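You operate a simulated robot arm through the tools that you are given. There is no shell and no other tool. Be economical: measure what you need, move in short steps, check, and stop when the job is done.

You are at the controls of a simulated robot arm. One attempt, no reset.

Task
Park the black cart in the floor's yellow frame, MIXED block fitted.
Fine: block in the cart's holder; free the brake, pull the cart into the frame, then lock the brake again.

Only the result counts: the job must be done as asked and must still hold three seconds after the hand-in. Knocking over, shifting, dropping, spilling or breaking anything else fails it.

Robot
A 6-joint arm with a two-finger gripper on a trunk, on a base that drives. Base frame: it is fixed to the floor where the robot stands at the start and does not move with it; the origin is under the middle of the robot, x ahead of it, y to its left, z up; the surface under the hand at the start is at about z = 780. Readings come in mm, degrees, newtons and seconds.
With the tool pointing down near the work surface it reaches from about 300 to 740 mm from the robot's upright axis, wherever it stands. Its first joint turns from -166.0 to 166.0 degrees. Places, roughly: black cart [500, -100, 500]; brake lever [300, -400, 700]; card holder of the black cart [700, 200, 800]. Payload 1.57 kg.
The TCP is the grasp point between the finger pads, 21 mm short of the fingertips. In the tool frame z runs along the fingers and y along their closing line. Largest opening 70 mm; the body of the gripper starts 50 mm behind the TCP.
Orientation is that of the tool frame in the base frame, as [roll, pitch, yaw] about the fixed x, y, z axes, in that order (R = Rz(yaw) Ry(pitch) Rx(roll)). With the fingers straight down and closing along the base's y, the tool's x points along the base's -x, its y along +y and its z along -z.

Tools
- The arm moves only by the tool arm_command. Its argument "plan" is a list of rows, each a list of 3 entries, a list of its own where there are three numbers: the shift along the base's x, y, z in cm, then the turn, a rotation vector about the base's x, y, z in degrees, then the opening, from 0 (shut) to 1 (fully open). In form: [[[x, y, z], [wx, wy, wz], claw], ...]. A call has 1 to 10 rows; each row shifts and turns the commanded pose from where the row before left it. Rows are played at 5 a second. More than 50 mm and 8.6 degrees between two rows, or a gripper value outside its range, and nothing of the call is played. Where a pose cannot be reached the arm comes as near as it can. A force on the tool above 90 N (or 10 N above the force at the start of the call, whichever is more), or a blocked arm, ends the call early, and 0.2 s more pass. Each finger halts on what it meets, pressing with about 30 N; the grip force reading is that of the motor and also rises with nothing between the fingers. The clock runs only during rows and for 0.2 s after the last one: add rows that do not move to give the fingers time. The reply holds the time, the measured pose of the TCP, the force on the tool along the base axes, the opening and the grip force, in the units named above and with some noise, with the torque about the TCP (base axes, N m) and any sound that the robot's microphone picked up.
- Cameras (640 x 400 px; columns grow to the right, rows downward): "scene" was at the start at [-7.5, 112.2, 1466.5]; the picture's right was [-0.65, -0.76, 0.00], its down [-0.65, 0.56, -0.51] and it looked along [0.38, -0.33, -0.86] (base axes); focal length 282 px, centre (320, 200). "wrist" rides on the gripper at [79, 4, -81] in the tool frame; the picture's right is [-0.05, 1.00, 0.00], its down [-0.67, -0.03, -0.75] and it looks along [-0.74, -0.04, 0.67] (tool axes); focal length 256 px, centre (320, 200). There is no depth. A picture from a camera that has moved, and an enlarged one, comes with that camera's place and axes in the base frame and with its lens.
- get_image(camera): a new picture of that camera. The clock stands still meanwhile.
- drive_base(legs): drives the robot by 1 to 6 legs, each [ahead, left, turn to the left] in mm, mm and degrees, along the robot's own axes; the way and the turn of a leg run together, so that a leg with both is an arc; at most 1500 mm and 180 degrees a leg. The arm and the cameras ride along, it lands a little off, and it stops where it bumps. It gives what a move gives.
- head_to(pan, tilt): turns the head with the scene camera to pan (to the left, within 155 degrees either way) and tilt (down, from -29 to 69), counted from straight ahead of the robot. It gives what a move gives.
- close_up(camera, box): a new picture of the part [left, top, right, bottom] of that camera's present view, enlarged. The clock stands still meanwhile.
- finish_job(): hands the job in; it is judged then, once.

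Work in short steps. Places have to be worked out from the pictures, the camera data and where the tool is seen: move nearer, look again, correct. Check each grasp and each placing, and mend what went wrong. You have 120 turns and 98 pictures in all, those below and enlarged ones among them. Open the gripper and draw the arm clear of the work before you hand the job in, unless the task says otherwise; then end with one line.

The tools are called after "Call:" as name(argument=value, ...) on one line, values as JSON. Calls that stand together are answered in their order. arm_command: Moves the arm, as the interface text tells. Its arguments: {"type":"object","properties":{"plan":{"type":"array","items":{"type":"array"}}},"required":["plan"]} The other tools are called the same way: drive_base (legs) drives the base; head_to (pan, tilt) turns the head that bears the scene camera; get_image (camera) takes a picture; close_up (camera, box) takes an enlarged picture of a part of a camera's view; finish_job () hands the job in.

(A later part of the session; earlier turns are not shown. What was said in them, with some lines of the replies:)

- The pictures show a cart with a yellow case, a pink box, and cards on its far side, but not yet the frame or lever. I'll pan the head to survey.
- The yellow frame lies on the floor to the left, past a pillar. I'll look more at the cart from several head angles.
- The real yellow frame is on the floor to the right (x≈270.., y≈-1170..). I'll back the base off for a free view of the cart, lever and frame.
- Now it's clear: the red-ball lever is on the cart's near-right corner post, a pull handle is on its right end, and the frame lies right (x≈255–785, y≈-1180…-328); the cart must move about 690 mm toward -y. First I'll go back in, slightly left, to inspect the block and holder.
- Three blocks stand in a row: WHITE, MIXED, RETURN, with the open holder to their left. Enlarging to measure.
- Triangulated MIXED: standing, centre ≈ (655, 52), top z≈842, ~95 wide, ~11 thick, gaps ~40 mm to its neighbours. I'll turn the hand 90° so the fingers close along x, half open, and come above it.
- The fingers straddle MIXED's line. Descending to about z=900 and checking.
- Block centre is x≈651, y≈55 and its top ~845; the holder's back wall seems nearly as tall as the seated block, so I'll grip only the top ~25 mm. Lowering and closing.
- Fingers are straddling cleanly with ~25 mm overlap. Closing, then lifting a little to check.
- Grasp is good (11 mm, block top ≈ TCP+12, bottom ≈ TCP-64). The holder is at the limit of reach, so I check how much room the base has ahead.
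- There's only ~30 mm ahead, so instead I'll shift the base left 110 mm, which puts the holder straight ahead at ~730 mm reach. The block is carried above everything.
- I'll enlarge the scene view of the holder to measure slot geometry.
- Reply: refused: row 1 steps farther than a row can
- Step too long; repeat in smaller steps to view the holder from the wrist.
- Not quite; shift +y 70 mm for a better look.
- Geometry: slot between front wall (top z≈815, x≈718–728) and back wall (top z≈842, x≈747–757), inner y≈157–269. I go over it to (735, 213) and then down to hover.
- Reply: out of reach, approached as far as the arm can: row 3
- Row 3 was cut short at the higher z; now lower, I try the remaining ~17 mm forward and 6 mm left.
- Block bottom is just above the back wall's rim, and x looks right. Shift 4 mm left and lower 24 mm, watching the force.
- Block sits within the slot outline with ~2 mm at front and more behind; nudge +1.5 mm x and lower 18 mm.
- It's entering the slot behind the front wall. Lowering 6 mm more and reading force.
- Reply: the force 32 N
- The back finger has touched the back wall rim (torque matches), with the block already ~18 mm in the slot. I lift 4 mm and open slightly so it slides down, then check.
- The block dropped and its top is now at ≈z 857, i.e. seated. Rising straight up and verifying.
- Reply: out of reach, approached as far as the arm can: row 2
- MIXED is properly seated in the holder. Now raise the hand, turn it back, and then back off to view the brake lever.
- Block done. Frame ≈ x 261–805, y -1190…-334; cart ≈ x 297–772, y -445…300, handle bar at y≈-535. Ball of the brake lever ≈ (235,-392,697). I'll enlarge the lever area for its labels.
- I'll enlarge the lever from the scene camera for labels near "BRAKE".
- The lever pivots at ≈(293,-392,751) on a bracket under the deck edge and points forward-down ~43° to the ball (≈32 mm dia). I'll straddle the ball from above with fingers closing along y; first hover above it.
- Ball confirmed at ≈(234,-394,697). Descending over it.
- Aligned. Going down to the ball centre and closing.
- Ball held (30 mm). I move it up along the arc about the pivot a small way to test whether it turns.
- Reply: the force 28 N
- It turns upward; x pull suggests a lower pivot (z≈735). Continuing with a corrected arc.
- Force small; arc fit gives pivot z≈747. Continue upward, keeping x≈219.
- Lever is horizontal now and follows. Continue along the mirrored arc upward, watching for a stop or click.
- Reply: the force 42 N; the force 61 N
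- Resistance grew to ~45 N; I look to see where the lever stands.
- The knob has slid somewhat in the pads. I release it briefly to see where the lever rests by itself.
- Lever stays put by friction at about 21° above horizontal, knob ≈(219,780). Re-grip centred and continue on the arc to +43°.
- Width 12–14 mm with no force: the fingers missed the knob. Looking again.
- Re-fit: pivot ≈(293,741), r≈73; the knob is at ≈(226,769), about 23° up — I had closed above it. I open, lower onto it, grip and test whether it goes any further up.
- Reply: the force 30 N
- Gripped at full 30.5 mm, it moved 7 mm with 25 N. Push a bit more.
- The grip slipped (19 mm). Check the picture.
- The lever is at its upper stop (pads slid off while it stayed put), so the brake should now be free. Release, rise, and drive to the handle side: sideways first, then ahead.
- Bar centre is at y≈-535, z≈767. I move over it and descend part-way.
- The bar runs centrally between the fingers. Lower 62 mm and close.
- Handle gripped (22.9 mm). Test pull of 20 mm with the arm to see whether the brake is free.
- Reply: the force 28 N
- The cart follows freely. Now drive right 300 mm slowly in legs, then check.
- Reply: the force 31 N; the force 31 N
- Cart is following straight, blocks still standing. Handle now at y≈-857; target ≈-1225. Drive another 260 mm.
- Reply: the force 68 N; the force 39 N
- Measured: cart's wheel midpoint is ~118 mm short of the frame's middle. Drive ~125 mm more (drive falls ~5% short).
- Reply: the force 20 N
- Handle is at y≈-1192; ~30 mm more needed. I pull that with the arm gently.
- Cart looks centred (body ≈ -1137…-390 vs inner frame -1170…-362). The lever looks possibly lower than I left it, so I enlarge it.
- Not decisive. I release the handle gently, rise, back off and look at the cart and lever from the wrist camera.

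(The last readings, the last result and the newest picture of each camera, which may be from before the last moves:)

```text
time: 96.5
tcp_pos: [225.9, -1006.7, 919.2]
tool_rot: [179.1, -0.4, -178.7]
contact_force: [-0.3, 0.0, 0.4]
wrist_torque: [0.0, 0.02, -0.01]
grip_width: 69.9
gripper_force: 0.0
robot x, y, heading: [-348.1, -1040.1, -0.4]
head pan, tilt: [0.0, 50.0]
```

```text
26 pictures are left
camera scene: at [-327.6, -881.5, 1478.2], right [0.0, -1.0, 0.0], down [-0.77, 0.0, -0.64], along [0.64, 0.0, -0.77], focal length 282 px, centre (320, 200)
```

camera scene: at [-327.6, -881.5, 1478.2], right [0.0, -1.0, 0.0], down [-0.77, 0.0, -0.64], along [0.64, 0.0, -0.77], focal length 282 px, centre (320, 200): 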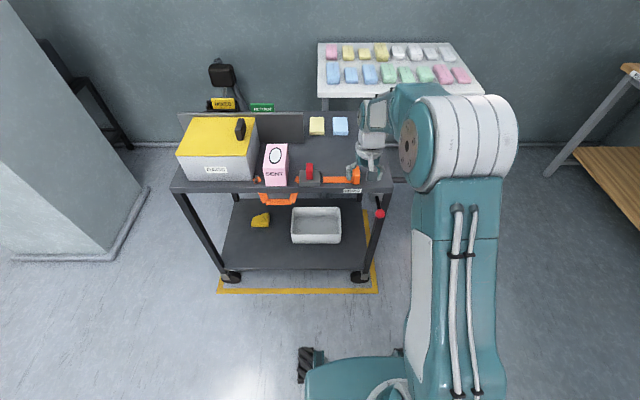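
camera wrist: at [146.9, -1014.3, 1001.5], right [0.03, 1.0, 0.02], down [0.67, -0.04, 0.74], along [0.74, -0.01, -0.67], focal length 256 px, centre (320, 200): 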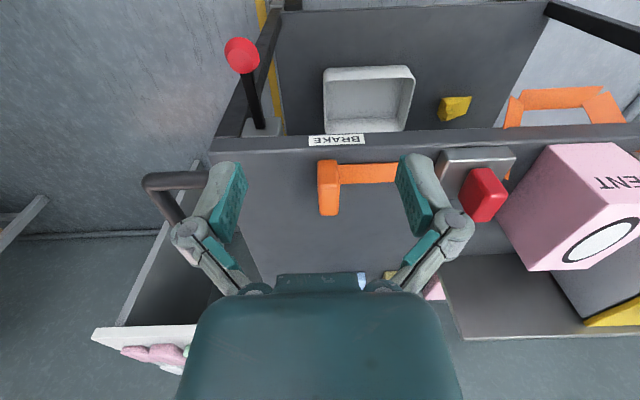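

A good view of both cart and frame. I enlarge the frame's front edge and the lever.

Call:
close_up(camera="scene", box=[200, 190, 400, 315])

Call:
close_up(camera="scene", box=[344, 170, 416, 215])

```text
3.20 times, centred on (300, 252) of scene
camera zoom: at [-327.6, -881.5, 1478.2], right [0.0, -1.0, 0.0], down [-0.77, 0.0, -0.64], along [0.64, 0.0, -0.77], focal length 901 px, centre (384, 32)
```

zoom: 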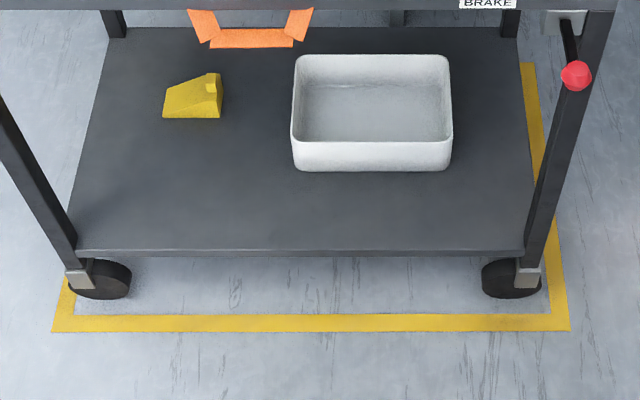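

```text
8.89 times, centred on (380, 192) of scene
camera zoom: at [-327.6, -881.5, 1478.2], right [0.0, -1.0, 0.0], down [-0.77, 0.0, -0.64], along [0.64, 0.0, -0.77], focal length 2504 px, centre (-213, 267)
```

zoom: 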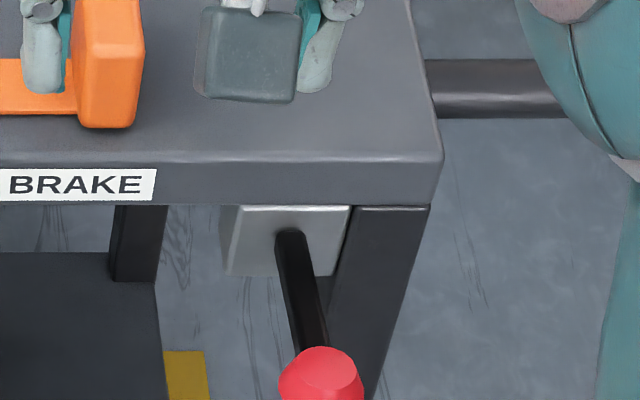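

The lever now sits about horizontal (free). The cart is square to the frame, but its centre (y≈-752) is ~9 mm short of the frame's centre (≈-761), with little margin on the left. I'll go back to the handle for a final 9–10 mm pull.

Call:
drive_base(legs=[[0, 0, 0.4], [0, -228, 0], [320, 0, 0]])

Call:
get_image(camera="wrist")

```text
time: 100.2
tcp_pos: [540.3, -1226.1, 918.7]
tool_rot: [179.1, -0.3, -178.1]
contact_force: [-0.3, 0.2, 0.2]
wrist_torque: [0.0, 0.01, 0.02]
grip_width: 69.8
gripper_force: 0.1
robot x, y, heading: [-32.6, -1261.9, 0.5]
head pan, tilt: [0.0, 50.0]
```

```text
23 pictures are left
camera wrist: at [461.0, -1226.3, 1001.8], right [0.02, 1.0, 0.02], down [0.67, -0.03, 0.74], along [0.74, 0.0, -0.67], focal length 256 px, centre (320, 200)
```

wrist: 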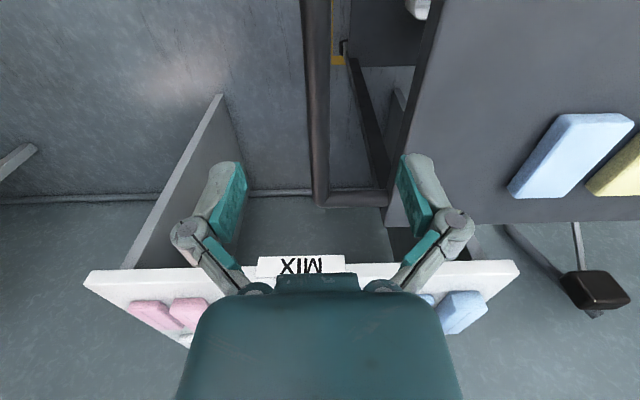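

The bar is between the fingers again. Lower 150 mm, close.

Call:
arm_command(plan=[[[0, 0, -4.5], [0, 0, 0], 1], [[0, 0, -4.5], [0, 0, 0], 1], [[0, 0, -3], [0, 0, 0], 1], [[0, 0, -3], [0, 0, 0], 1], [[0, 0, 0], [0, 0, 0], 0.6], [[0, 0, 0], [0, 0, 0], 0.4], [[0, 0, 0], [0, 0, 0], 0.2], [[0, 0, 0], [0, 0, 0], 0.2]])

```text
time: 102.0
tcp_pos: [538.8, -1225.4, 768.3]
tool_rot: [179.0, -0.3, -178.3]
contact_force: [-0.2, 0.9, 4.3]
wrist_torque: [-0.02, -0.04, -0.53]
grip_width: 23.6
gripper_force: 31.8
robot x, y, heading: [-33.4, -1260.6, 0.4]
head pan, tilt: [0.0, 50.0]
```

Gripped (23.6 mm) with the handle at y≈-1226. Pull 9 mm and let it settle.

Call:
arm_command(plan=[[[0, -0.3, 0], [0, 0, 0], 0], [[0, -0.3, 0], [0, 0, 0], 0], [[0, -0.3, 0], [0, 0, 0], 0], [[0, 0, 0], [0, 0, 0], 0], [[0, 0, 0], [0, 0, 0], 0], [[0, 0, 0], [0, 0, 0], 0], [[0, 0, 0], [0, 0, 0], 0]])

Call:
arm_command(plan=[[[0, 0, 0], [0, 0, 0], 0.3], [[0, 0, 0], [0, 0, 0], 0.5], [[0, 0, 0], [0, 0, 0], 0.8], [[0, 0, 2], [0, 0, 0], 1], [[0, 0, 4], [0, 0, 0], 1], [[0, 0, 4.5], [0, 0, 0], 1], [[0, 0, 4.5], [0, 0, 0], 1], [[0, 0, 0], [0, 0, 0], 1]])

Call:
drive_base(legs=[[-330, 0, 0], [0, 226, 0]])

Call:
get_image(camera="scene")

Call:
close_up(camera="scene", box=[200, 190, 400, 315])

```text
time: 103.6
tcp_pos: [540.1, -1235.2, 768.8]
tool_rot: [179.0, -0.3, -178.2]
contact_force: [1.0, -4.0, -5.7]
wrist_torque: [-0.08, -0.08, -0.57]
grip_width: 23.3
gripper_force: 32.1
robot x, y, heading: [-33.3, -1265.3, 0.3]
head pan, tilt: [0.0, 50.0]
```

```text
time: 105.4
tcp_pos: [539.2, -1235.4, 919.2]
tool_rot: [179.0, -0.3, -178.1]
contact_force: [-0.5, -0.2, 0.2]
wrist_torque: [0.02, -0.01, 0.02]
grip_width: 69.9
gripper_force: 0.0
robot x, y, heading: [-33.6, -1263.2, 0.3]
head pan, tilt: [0.0, 50.0]
```

```text
time: 108.9
tcp_pos: [211.0, -1018.7, 919.2]
tool_rot: [178.7, -0.2, -178.2]
contact_force: [-0.1, 1.1, 0.0]
wrist_torque: [-0.01, 0.0, -0.02]
grip_width: 70.2
gripper_force: 0.0
robot x, y, heading: [-360.7, -1040.5, 0.5]
head pan, tilt: [0.0, 50.0]
```

```text
22 pictures are left
camera scene: at [-341.7, -893.2, 1479.3], right [0.01, -1.0, -0.01], down [-0.77, 0.0, -0.64], along [0.64, 0.01, -0.77], focal length 282 px, centre (320, 200)
```

scene: 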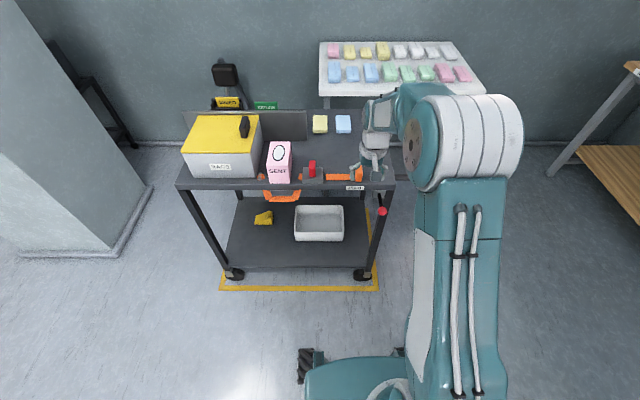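

```text
3.20 times, centred on (300, 252) of scene
camera zoom: at [-341.7, -893.2, 1479.3], right [0.01, -1.0, -0.01], down [-0.77, 0.0, -0.64], along [0.64, 0.01, -0.77], focal length 901 px, centre (384, 32)
```

zoom: 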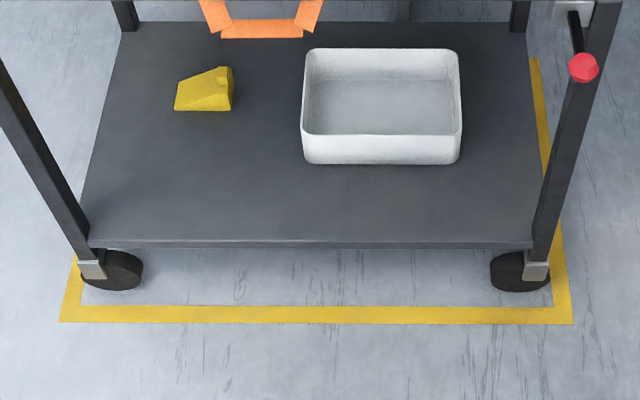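

The cart is now centred in the frame to within a few mm. Next, look at the lever with the wrist camera to lock it.

Call:
arm_command(plan=[[[0.3, -3.5, 0], [0, 0, 0], 1], [[0.3, -3.5, 0], [0, 0, 0], 1], [[0, 0, -2], [-0.9, 0, -1.8], 1], [[0, 0, -4], [0, 0, 0], 1], [[0, 0, 0], [0, 0, 0], 1]])

Call:
get_image(camera="wrist")

```text
time: 110.1
tcp_pos: [216.4, -1082.8, 859.0]
tool_rot: [180.0, -0.3, -179.9]
contact_force: [-0.3, 0.2, 0.8]
wrist_torque: [0.01, 0.0, -0.01]
grip_width: 70.1
gripper_force: 0.1
robot x, y, heading: [-363.6, -1040.4, 0.2]
head pan, tilt: [0.0, 50.0]
```

```text
20 pictures are left
camera wrist: at [137.4, -1078.7, 942.2], right [0.05, 1.0, 0.0], down [0.67, -0.04, 0.74], along [0.74, -0.04, -0.67], focal length 256 px, centre (320, 200)
```

wrist: 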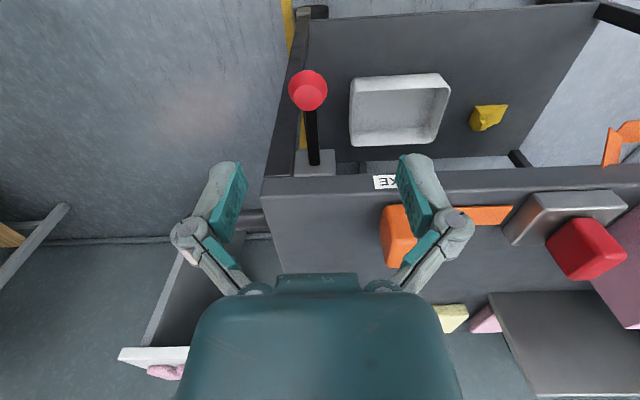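

Rays graze the lever's arc here, so I come lower, centred on the knob's y (≈-1093), for a sharper look.

Call:
arm_command(plan=[[[0.8, -0.9, -3], [0, 0, 0], 1], [[0.7, 0, -4], [0, 0, 0], 1], [[0, 0, 0], [0, 0, 0], 1]])

Call:
get_image(camera="wrist")

```text
time: 110.9
tcp_pos: [231.2, -1090.1, 790.0]
tool_rot: [179.9, -0.4, 180.0]
contact_force: [-0.6, 0.6, 0.1]
wrist_torque: [0.02, 0.01, -0.02]
grip_width: 70.1
gripper_force: 0.1
robot x, y, heading: [-359.7, -1039.9, 0.4]
head pan, tilt: [0.0, 50.0]
```

```text
19 pictures are left
camera wrist: at [151.5, -1087.0, 871.6], right [0.05, 1.0, 0.0], down [0.67, -0.04, 0.74], along [0.74, -0.04, -0.67], focal length 256 px, centre (320, 200)
```

wrist: 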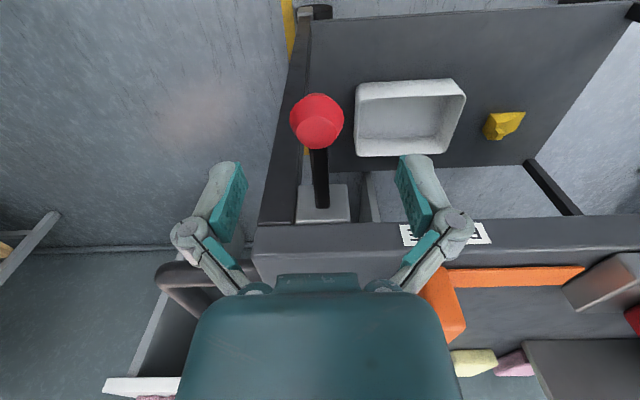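

By apparent size and ray, knob ≈(231,-1092,736) – lever about horizontal. Descend to it and grip.

Call:
arm_command(plan=[[[0, -0.2, -2.8], [0, 0, 0], 1], [[0, 0, -2.6], [0, 0, 0], 1], [[0, 0, 0], [0, 0, 0], 0.7], [[0, 0, 0], [0, 0, 0], 0.5], [[0, 0, 0], [0, 0, 0], 0.38], [[0, 0, 0], [0, 0, 0], 0.38]])

Call:
get_image(camera="wrist")

```text
time: 112.3
tcp_pos: [231.1, -1092.4, 736.8]
tool_rot: [179.8, -0.3, 180.0]
contact_force: [0.6, -0.4, -0.8]
wrist_torque: [-0.01, 0.03, 0.03]
grip_width: 30.0
gripper_force: 32.0
robot x, y, heading: [-360.9, -1035.9, 0.5]
head pan, tilt: [0.0, 50.0]
```

```text
18 pictures are left
camera wrist: at [152.4, -1088.9, 818.6], right [0.05, 1.0, 0.0], down [0.67, -0.04, 0.74], along [0.74, -0.04, -0.67], focal length 256 px, centre (320, 200)
```

wrist: 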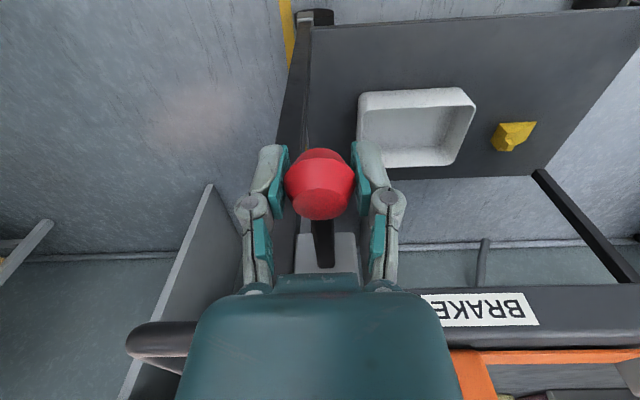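

Gripped at full width. Move it down along the arc toward the locked position, in small steps.

Call:
arm_command(plan=[[[0.1, 0, -0.6], [0, 0, 0], 0.2], [[0.1, 0, -0.6], [0, 0, 0], 0.2], [[0.15, 0, -0.5], [0, 0, 0], 0.2], [[0.2, 0, -0.5], [0, 0, 0], 0.2], [[0, 0, 0], [0, 0, 0], 0.2]])

Call:
arm_command(plan=[[[0.25, 0, -0.5], [0, 0, 0], 0.2], [[0.3, 0, -0.5], [0, 0, 0], 0.2], [[0, 0, 0], [0, 0, 0], 0.2]])

```text
time: 113.5
tcp_pos: [236.3, -1093.1, 712.4]
tool_rot: [179.9, -0.6, 180.0]
contact_force: [-25.0, 2.6, 1.5]
wrist_torque: [0.0, -0.6, -0.02]
grip_width: 30.0
gripper_force: 31.8
robot x, y, heading: [-360.5, -1040.2, 0.2]
head pan, tilt: [0.0, 50.0]
```

```text
time: 114.3
tcp_pos: [245.2, -1093.6, 704.2]
tool_rot: [179.9, -0.2, -179.9]
contact_force: [-7.0, 3.4, -5.9]
wrist_torque: [-0.03, 0.24, -0.07]
grip_width: 28.6
gripper_force: 32.4
robot x, y, heading: [-362.1, -1038.6, 0.4]
head pan, tilt: [0.0, 50.0]
```

No stop yet at z≈704; continue in small steps until the end stop is felt.

Call:
arm_command(plan=[[[0.15, 0, -0.4], [0, 0, 0], 0.2], [[0.2, 0, -0.4], [0, 0, 0], 0.2], [[0, 0, 0], [0, 0, 0], 0.2]])

Call:
get_image(camera="wrist")

```text
time: 115.1
tcp_pos: [251.8, -1092.3, 698.9]
tool_rot: [-179.9, 0.4, 180.0]
contact_force: [30.1, 9.0, 12.3]
wrist_torque: [-0.1, 0.0, -0.13]
grip_width: 22.3
gripper_force: 32.7
robot x, y, heading: [-359.8, -1039.9, 0.7]
head pan, tilt: [0.0, 50.0]
```

```text
17 pictures are left
camera wrist: at [171.3, -1088.8, 780.7], right [0.05, 1.0, 0.0], down [0.66, -0.04, 0.75], along [0.75, -0.04, -0.66], focal length 256 px, centre (320, 200)
```

wrist: 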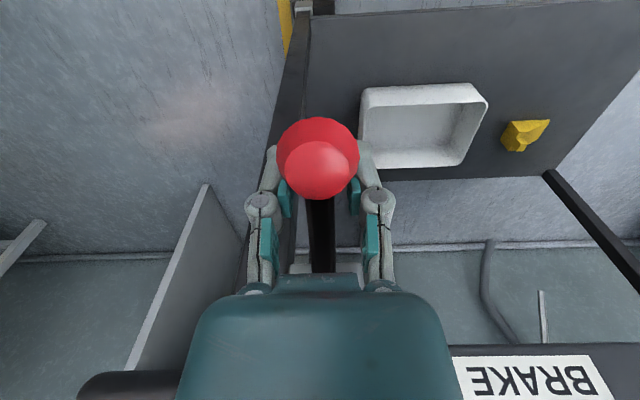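

The fingers slid past the knob toward the rod; the knob is at ≈(235,703). Open, recentre and re-grip, then press down to the stop.

Call:
arm_command(plan=[[[0, 0, 0], [0, 0, 0], 0.8], [[0, 0, 0], [0, 0, 0], 0.9], [[-0.7, 0, 0.1], [0, 0, 0], 0.9], [[-0.8, 0, 0.1], [0, 0, 0], 0.9], [[0, 0, 0], [0, 0, 0], 0.6], [[0, 0, 0], [0, 0, 0], 0.38], [[0, 0, 0], [0, 0, 0], 0.38]])

Call:
get_image(camera="wrist")

```text
time: 116.7
tcp_pos: [231.6, -1092.2, 698.6]
tool_rot: [179.9, -0.3, -179.9]
contact_force: [-2.4, 9.8, 5.1]
wrist_torque: [-0.03, -0.16, 0.05]
grip_width: 30.2
gripper_force: 32.5
robot x, y, heading: [-363.4, -1037.9, 0.3]
head pan, tilt: [0.0, 50.0]
```

```text
16 pictures are left
camera wrist: at [152.3, -1088.9, 781.0], right [0.05, 1.0, 0.0], down [0.67, -0.04, 0.74], along [0.74, -0.04, -0.67], focal length 256 px, centre (320, 200)
```

wrist: 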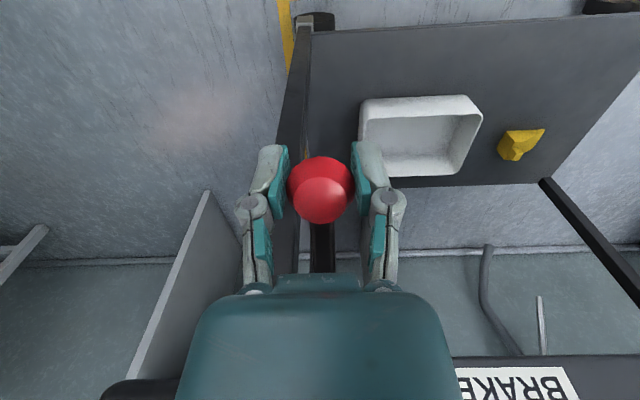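

This looks just like the original locked pose. Press further along the tangent to be sure of the stop.

Call:
arm_command(plan=[[[0.2, 0, -0.3], [0, 0, 0], 0.2], [[0.2, 0, -0.3], [0, 0, 0], 0.2], [[0, 0, 0], [0, 0, 0], 0.2]])

Call:
arm_command(plan=[[[0.2, 0, -0.3], [0, 0, 0], 0.2], [[0.1, 0, -0.3], [0, 0, 0], 0.2], [[0, 0, 0], [0, 0, 0], 0.2]])

```text
time: 117.5
tcp_pos: [234.4, -1093.4, 691.1]
tool_rot: [180.0, -0.3, -179.9]
contact_force: [-11.4, 18.3, 15.5]
wrist_torque: [-0.05, -0.29, 0.02]
grip_width: 29.7
gripper_force: 31.4
robot x, y, heading: [-358.1, -1039.5, 0.3]
head pan, tilt: [0.0, 50.0]
```

```text
time: 118.3
tcp_pos: [236.0, -1093.1, 685.7]
tool_rot: [179.9, -0.4, -179.9]
contact_force: [-13.3, 27.3, 11.4]
wrist_torque: [-0.17, -0.05, -0.02]
grip_width: 32.5
gripper_force: 32.6
robot x, y, heading: [-360.7, -1040.9, 0.6]
head pan, tilt: [0.0, 50.0]
```

Hand is at z≈686 with mild force; release and look where the knob rests.

Call:
arm_command(plan=[[[0, 0, 0], [0, 0, 0], 0.6], [[0, 0, 0], [0, 0, 0], 0.9], [[0, 0, 3], [0, 0, 0], 1], [[0, 0, 4], [0, 0, 0], 1], [[0, 0, 0], [0, 0, 0], 1]])

Call:
get_image(camera="wrist")

Call:
close_up(camera="scene", box=[344, 180, 416, 225])

```text
time: 119.5
tcp_pos: [239.5, -1094.0, 756.9]
tool_rot: [179.9, -0.4, 180.0]
contact_force: [0.1, 0.0, -0.8]
wrist_torque: [0.01, 0.0, 0.03]
grip_width: 70.1
gripper_force: 0.0
robot x, y, heading: [-359.1, -1039.2, 0.4]
head pan, tilt: [0.0, 50.0]
```

```text
15 pictures are left
camera wrist: at [159.4, -1090.3, 840.2], right [0.05, 1.0, 0.0], down [0.67, -0.04, 0.74], along [0.74, -0.04, -0.67], focal length 256 px, centre (320, 200)
```

wrist: 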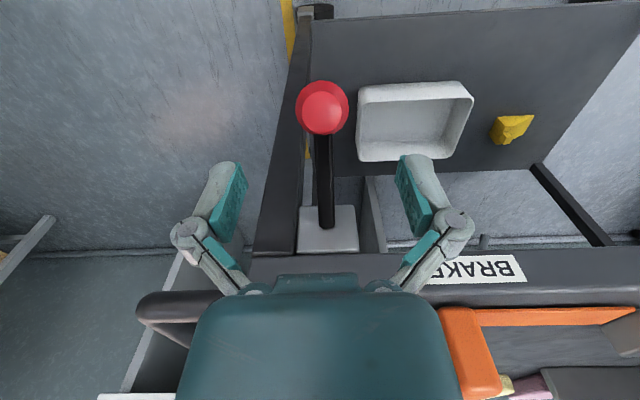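

```text
8.89 times, centred on (380, 202) of scene
camera zoom: at [-341.5, -884.6, 1478.5], right [0.01, -1.0, 0.0], down [-0.77, -0.01, -0.64], along [0.64, 0.0, -0.77], focal length 2504 px, centre (-213, 178)
```

zoom: 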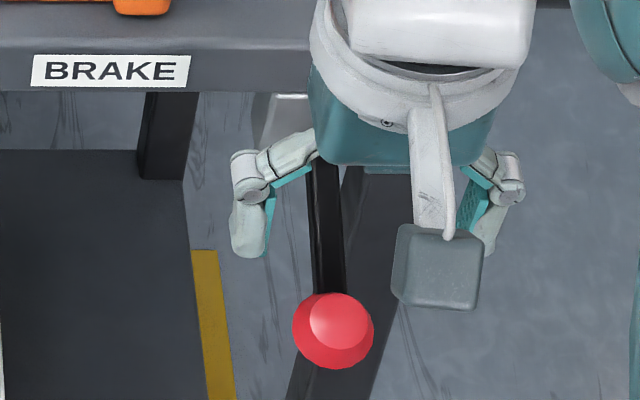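

The knob is exactly back in its original (locked) place relative to the cart. Raise the hand, back off and check the final position.

Call:
arm_command(plan=[[[-1, 0, 4], [0, 0, 0], 1], [[-1, 0, 4.5], [0, 0, 0], 1], [[-1, 0, 4.5], [0, 0, 0], 1], [[-1, 0, 4.5], [0, 0, 0], 1], [[0, 0, 0], [0, 0, 0], 1]])

Call:
drive_base(legs=[[-250, 0, 0]])

Call:
get_image(camera="scene")

Call:
get_image(camera="wrist")

```text
time: 120.7
tcp_pos: [197.4, -1094.2, 932.9]
tool_rot: [179.9, -0.3, 180.0]
contact_force: [0.2, 0.1, -0.3]
wrist_torque: [0.0, 0.0, -0.04]
grip_width: 69.9
gripper_force: 0.0
robot x, y, heading: [-359.3, -1040.1, 0.2]
head pan, tilt: [0.0, 50.0]
```

```text
time: 122.5
tcp_pos: [-54.5, -1096.8, 932.8]
tool_rot: [179.9, -0.3, 179.8]
contact_force: [0.5, -0.3, 0.4]
wrist_torque: [0.01, -0.01, -0.01]
grip_width: 70.0
gripper_force: 0.1
robot x, y, heading: [-610.5, -1040.7, 0.3]
head pan, tilt: [0.0, 50.0]
```

```text
13 pictures are left
camera scene: at [-593.0, -885.6, 1478.4], right [0.01, -1.0, 0.0], down [-0.77, 0.0, -0.64], along [0.64, 0.0, -0.77], focal length 282 px, centre (320, 200)
```

scene: 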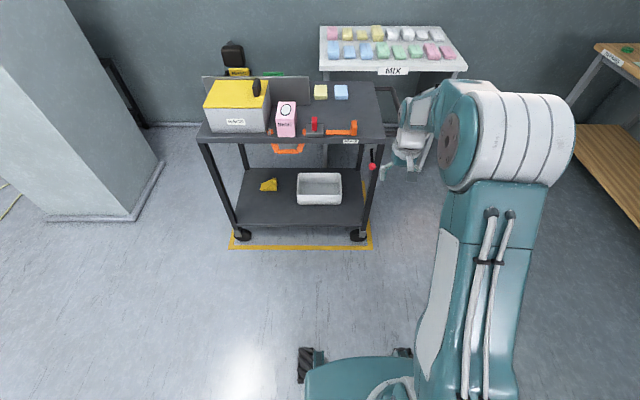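

```text
12 pictures are left
camera wrist: at [-132.3, -1092.2, 1015.1], right [0.05, 1.0, 0.0], down [0.67, -0.04, 0.74], along [0.74, -0.04, -0.67], focal length 256 px, centre (320, 200)
```

wrist: 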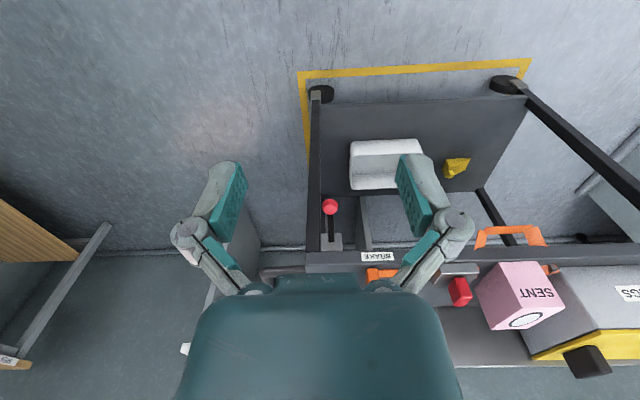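

Enlarge the frame/wheels and the deck top for a final check.

Call:
close_up(camera="scene", box=[210, 160, 402, 280])

Call:
close_up(camera="scene", box=[190, 50, 350, 150])

```text
3.33 times, centred on (306, 220) of scene
camera zoom: at [-593.0, -885.6, 1478.4], right [0.01, -1.0, 0.0], down [-0.77, 0.0, -0.64], along [0.64, 0.0, -0.77], focal length 939 px, centre (367, 133)
```

zoom: 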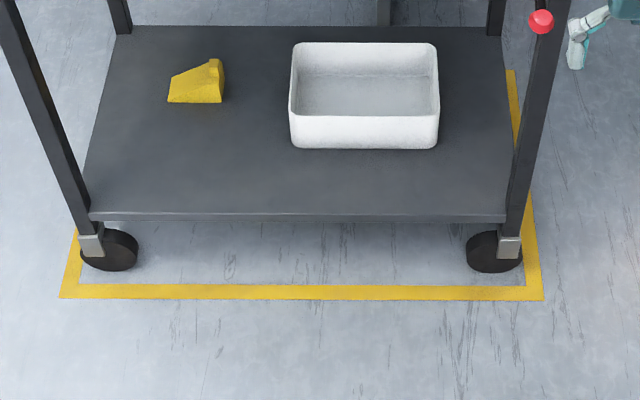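

```text
4.00 times, centred on (270, 100) of scene
camera zoom: at [-593.0, -885.6, 1478.4], right [0.01, -1.0, 0.0], down [-0.77, 0.0, -0.64], along [0.64, 0.0, -0.77], focal length 1127 px, centre (520, 600)
```

zoom: 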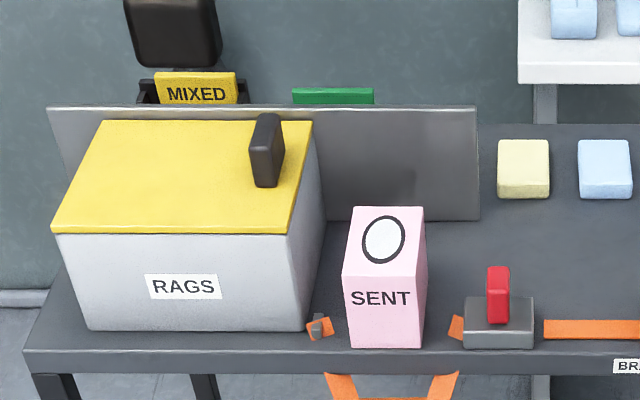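

Cart is centred and square in the frame, MIXED seated in the holder, the other items in place, lever in its original locked position, and the open gripper is well clear. Handing in.

Call:
finish_job()

```text
The job is handed in.
```

The black cart is parked centred in the yellow frame, the MIXED block is in its holder, and the brake lever is back where it was locked. I judged the lock from the lever's position and did not push the cart to test it.
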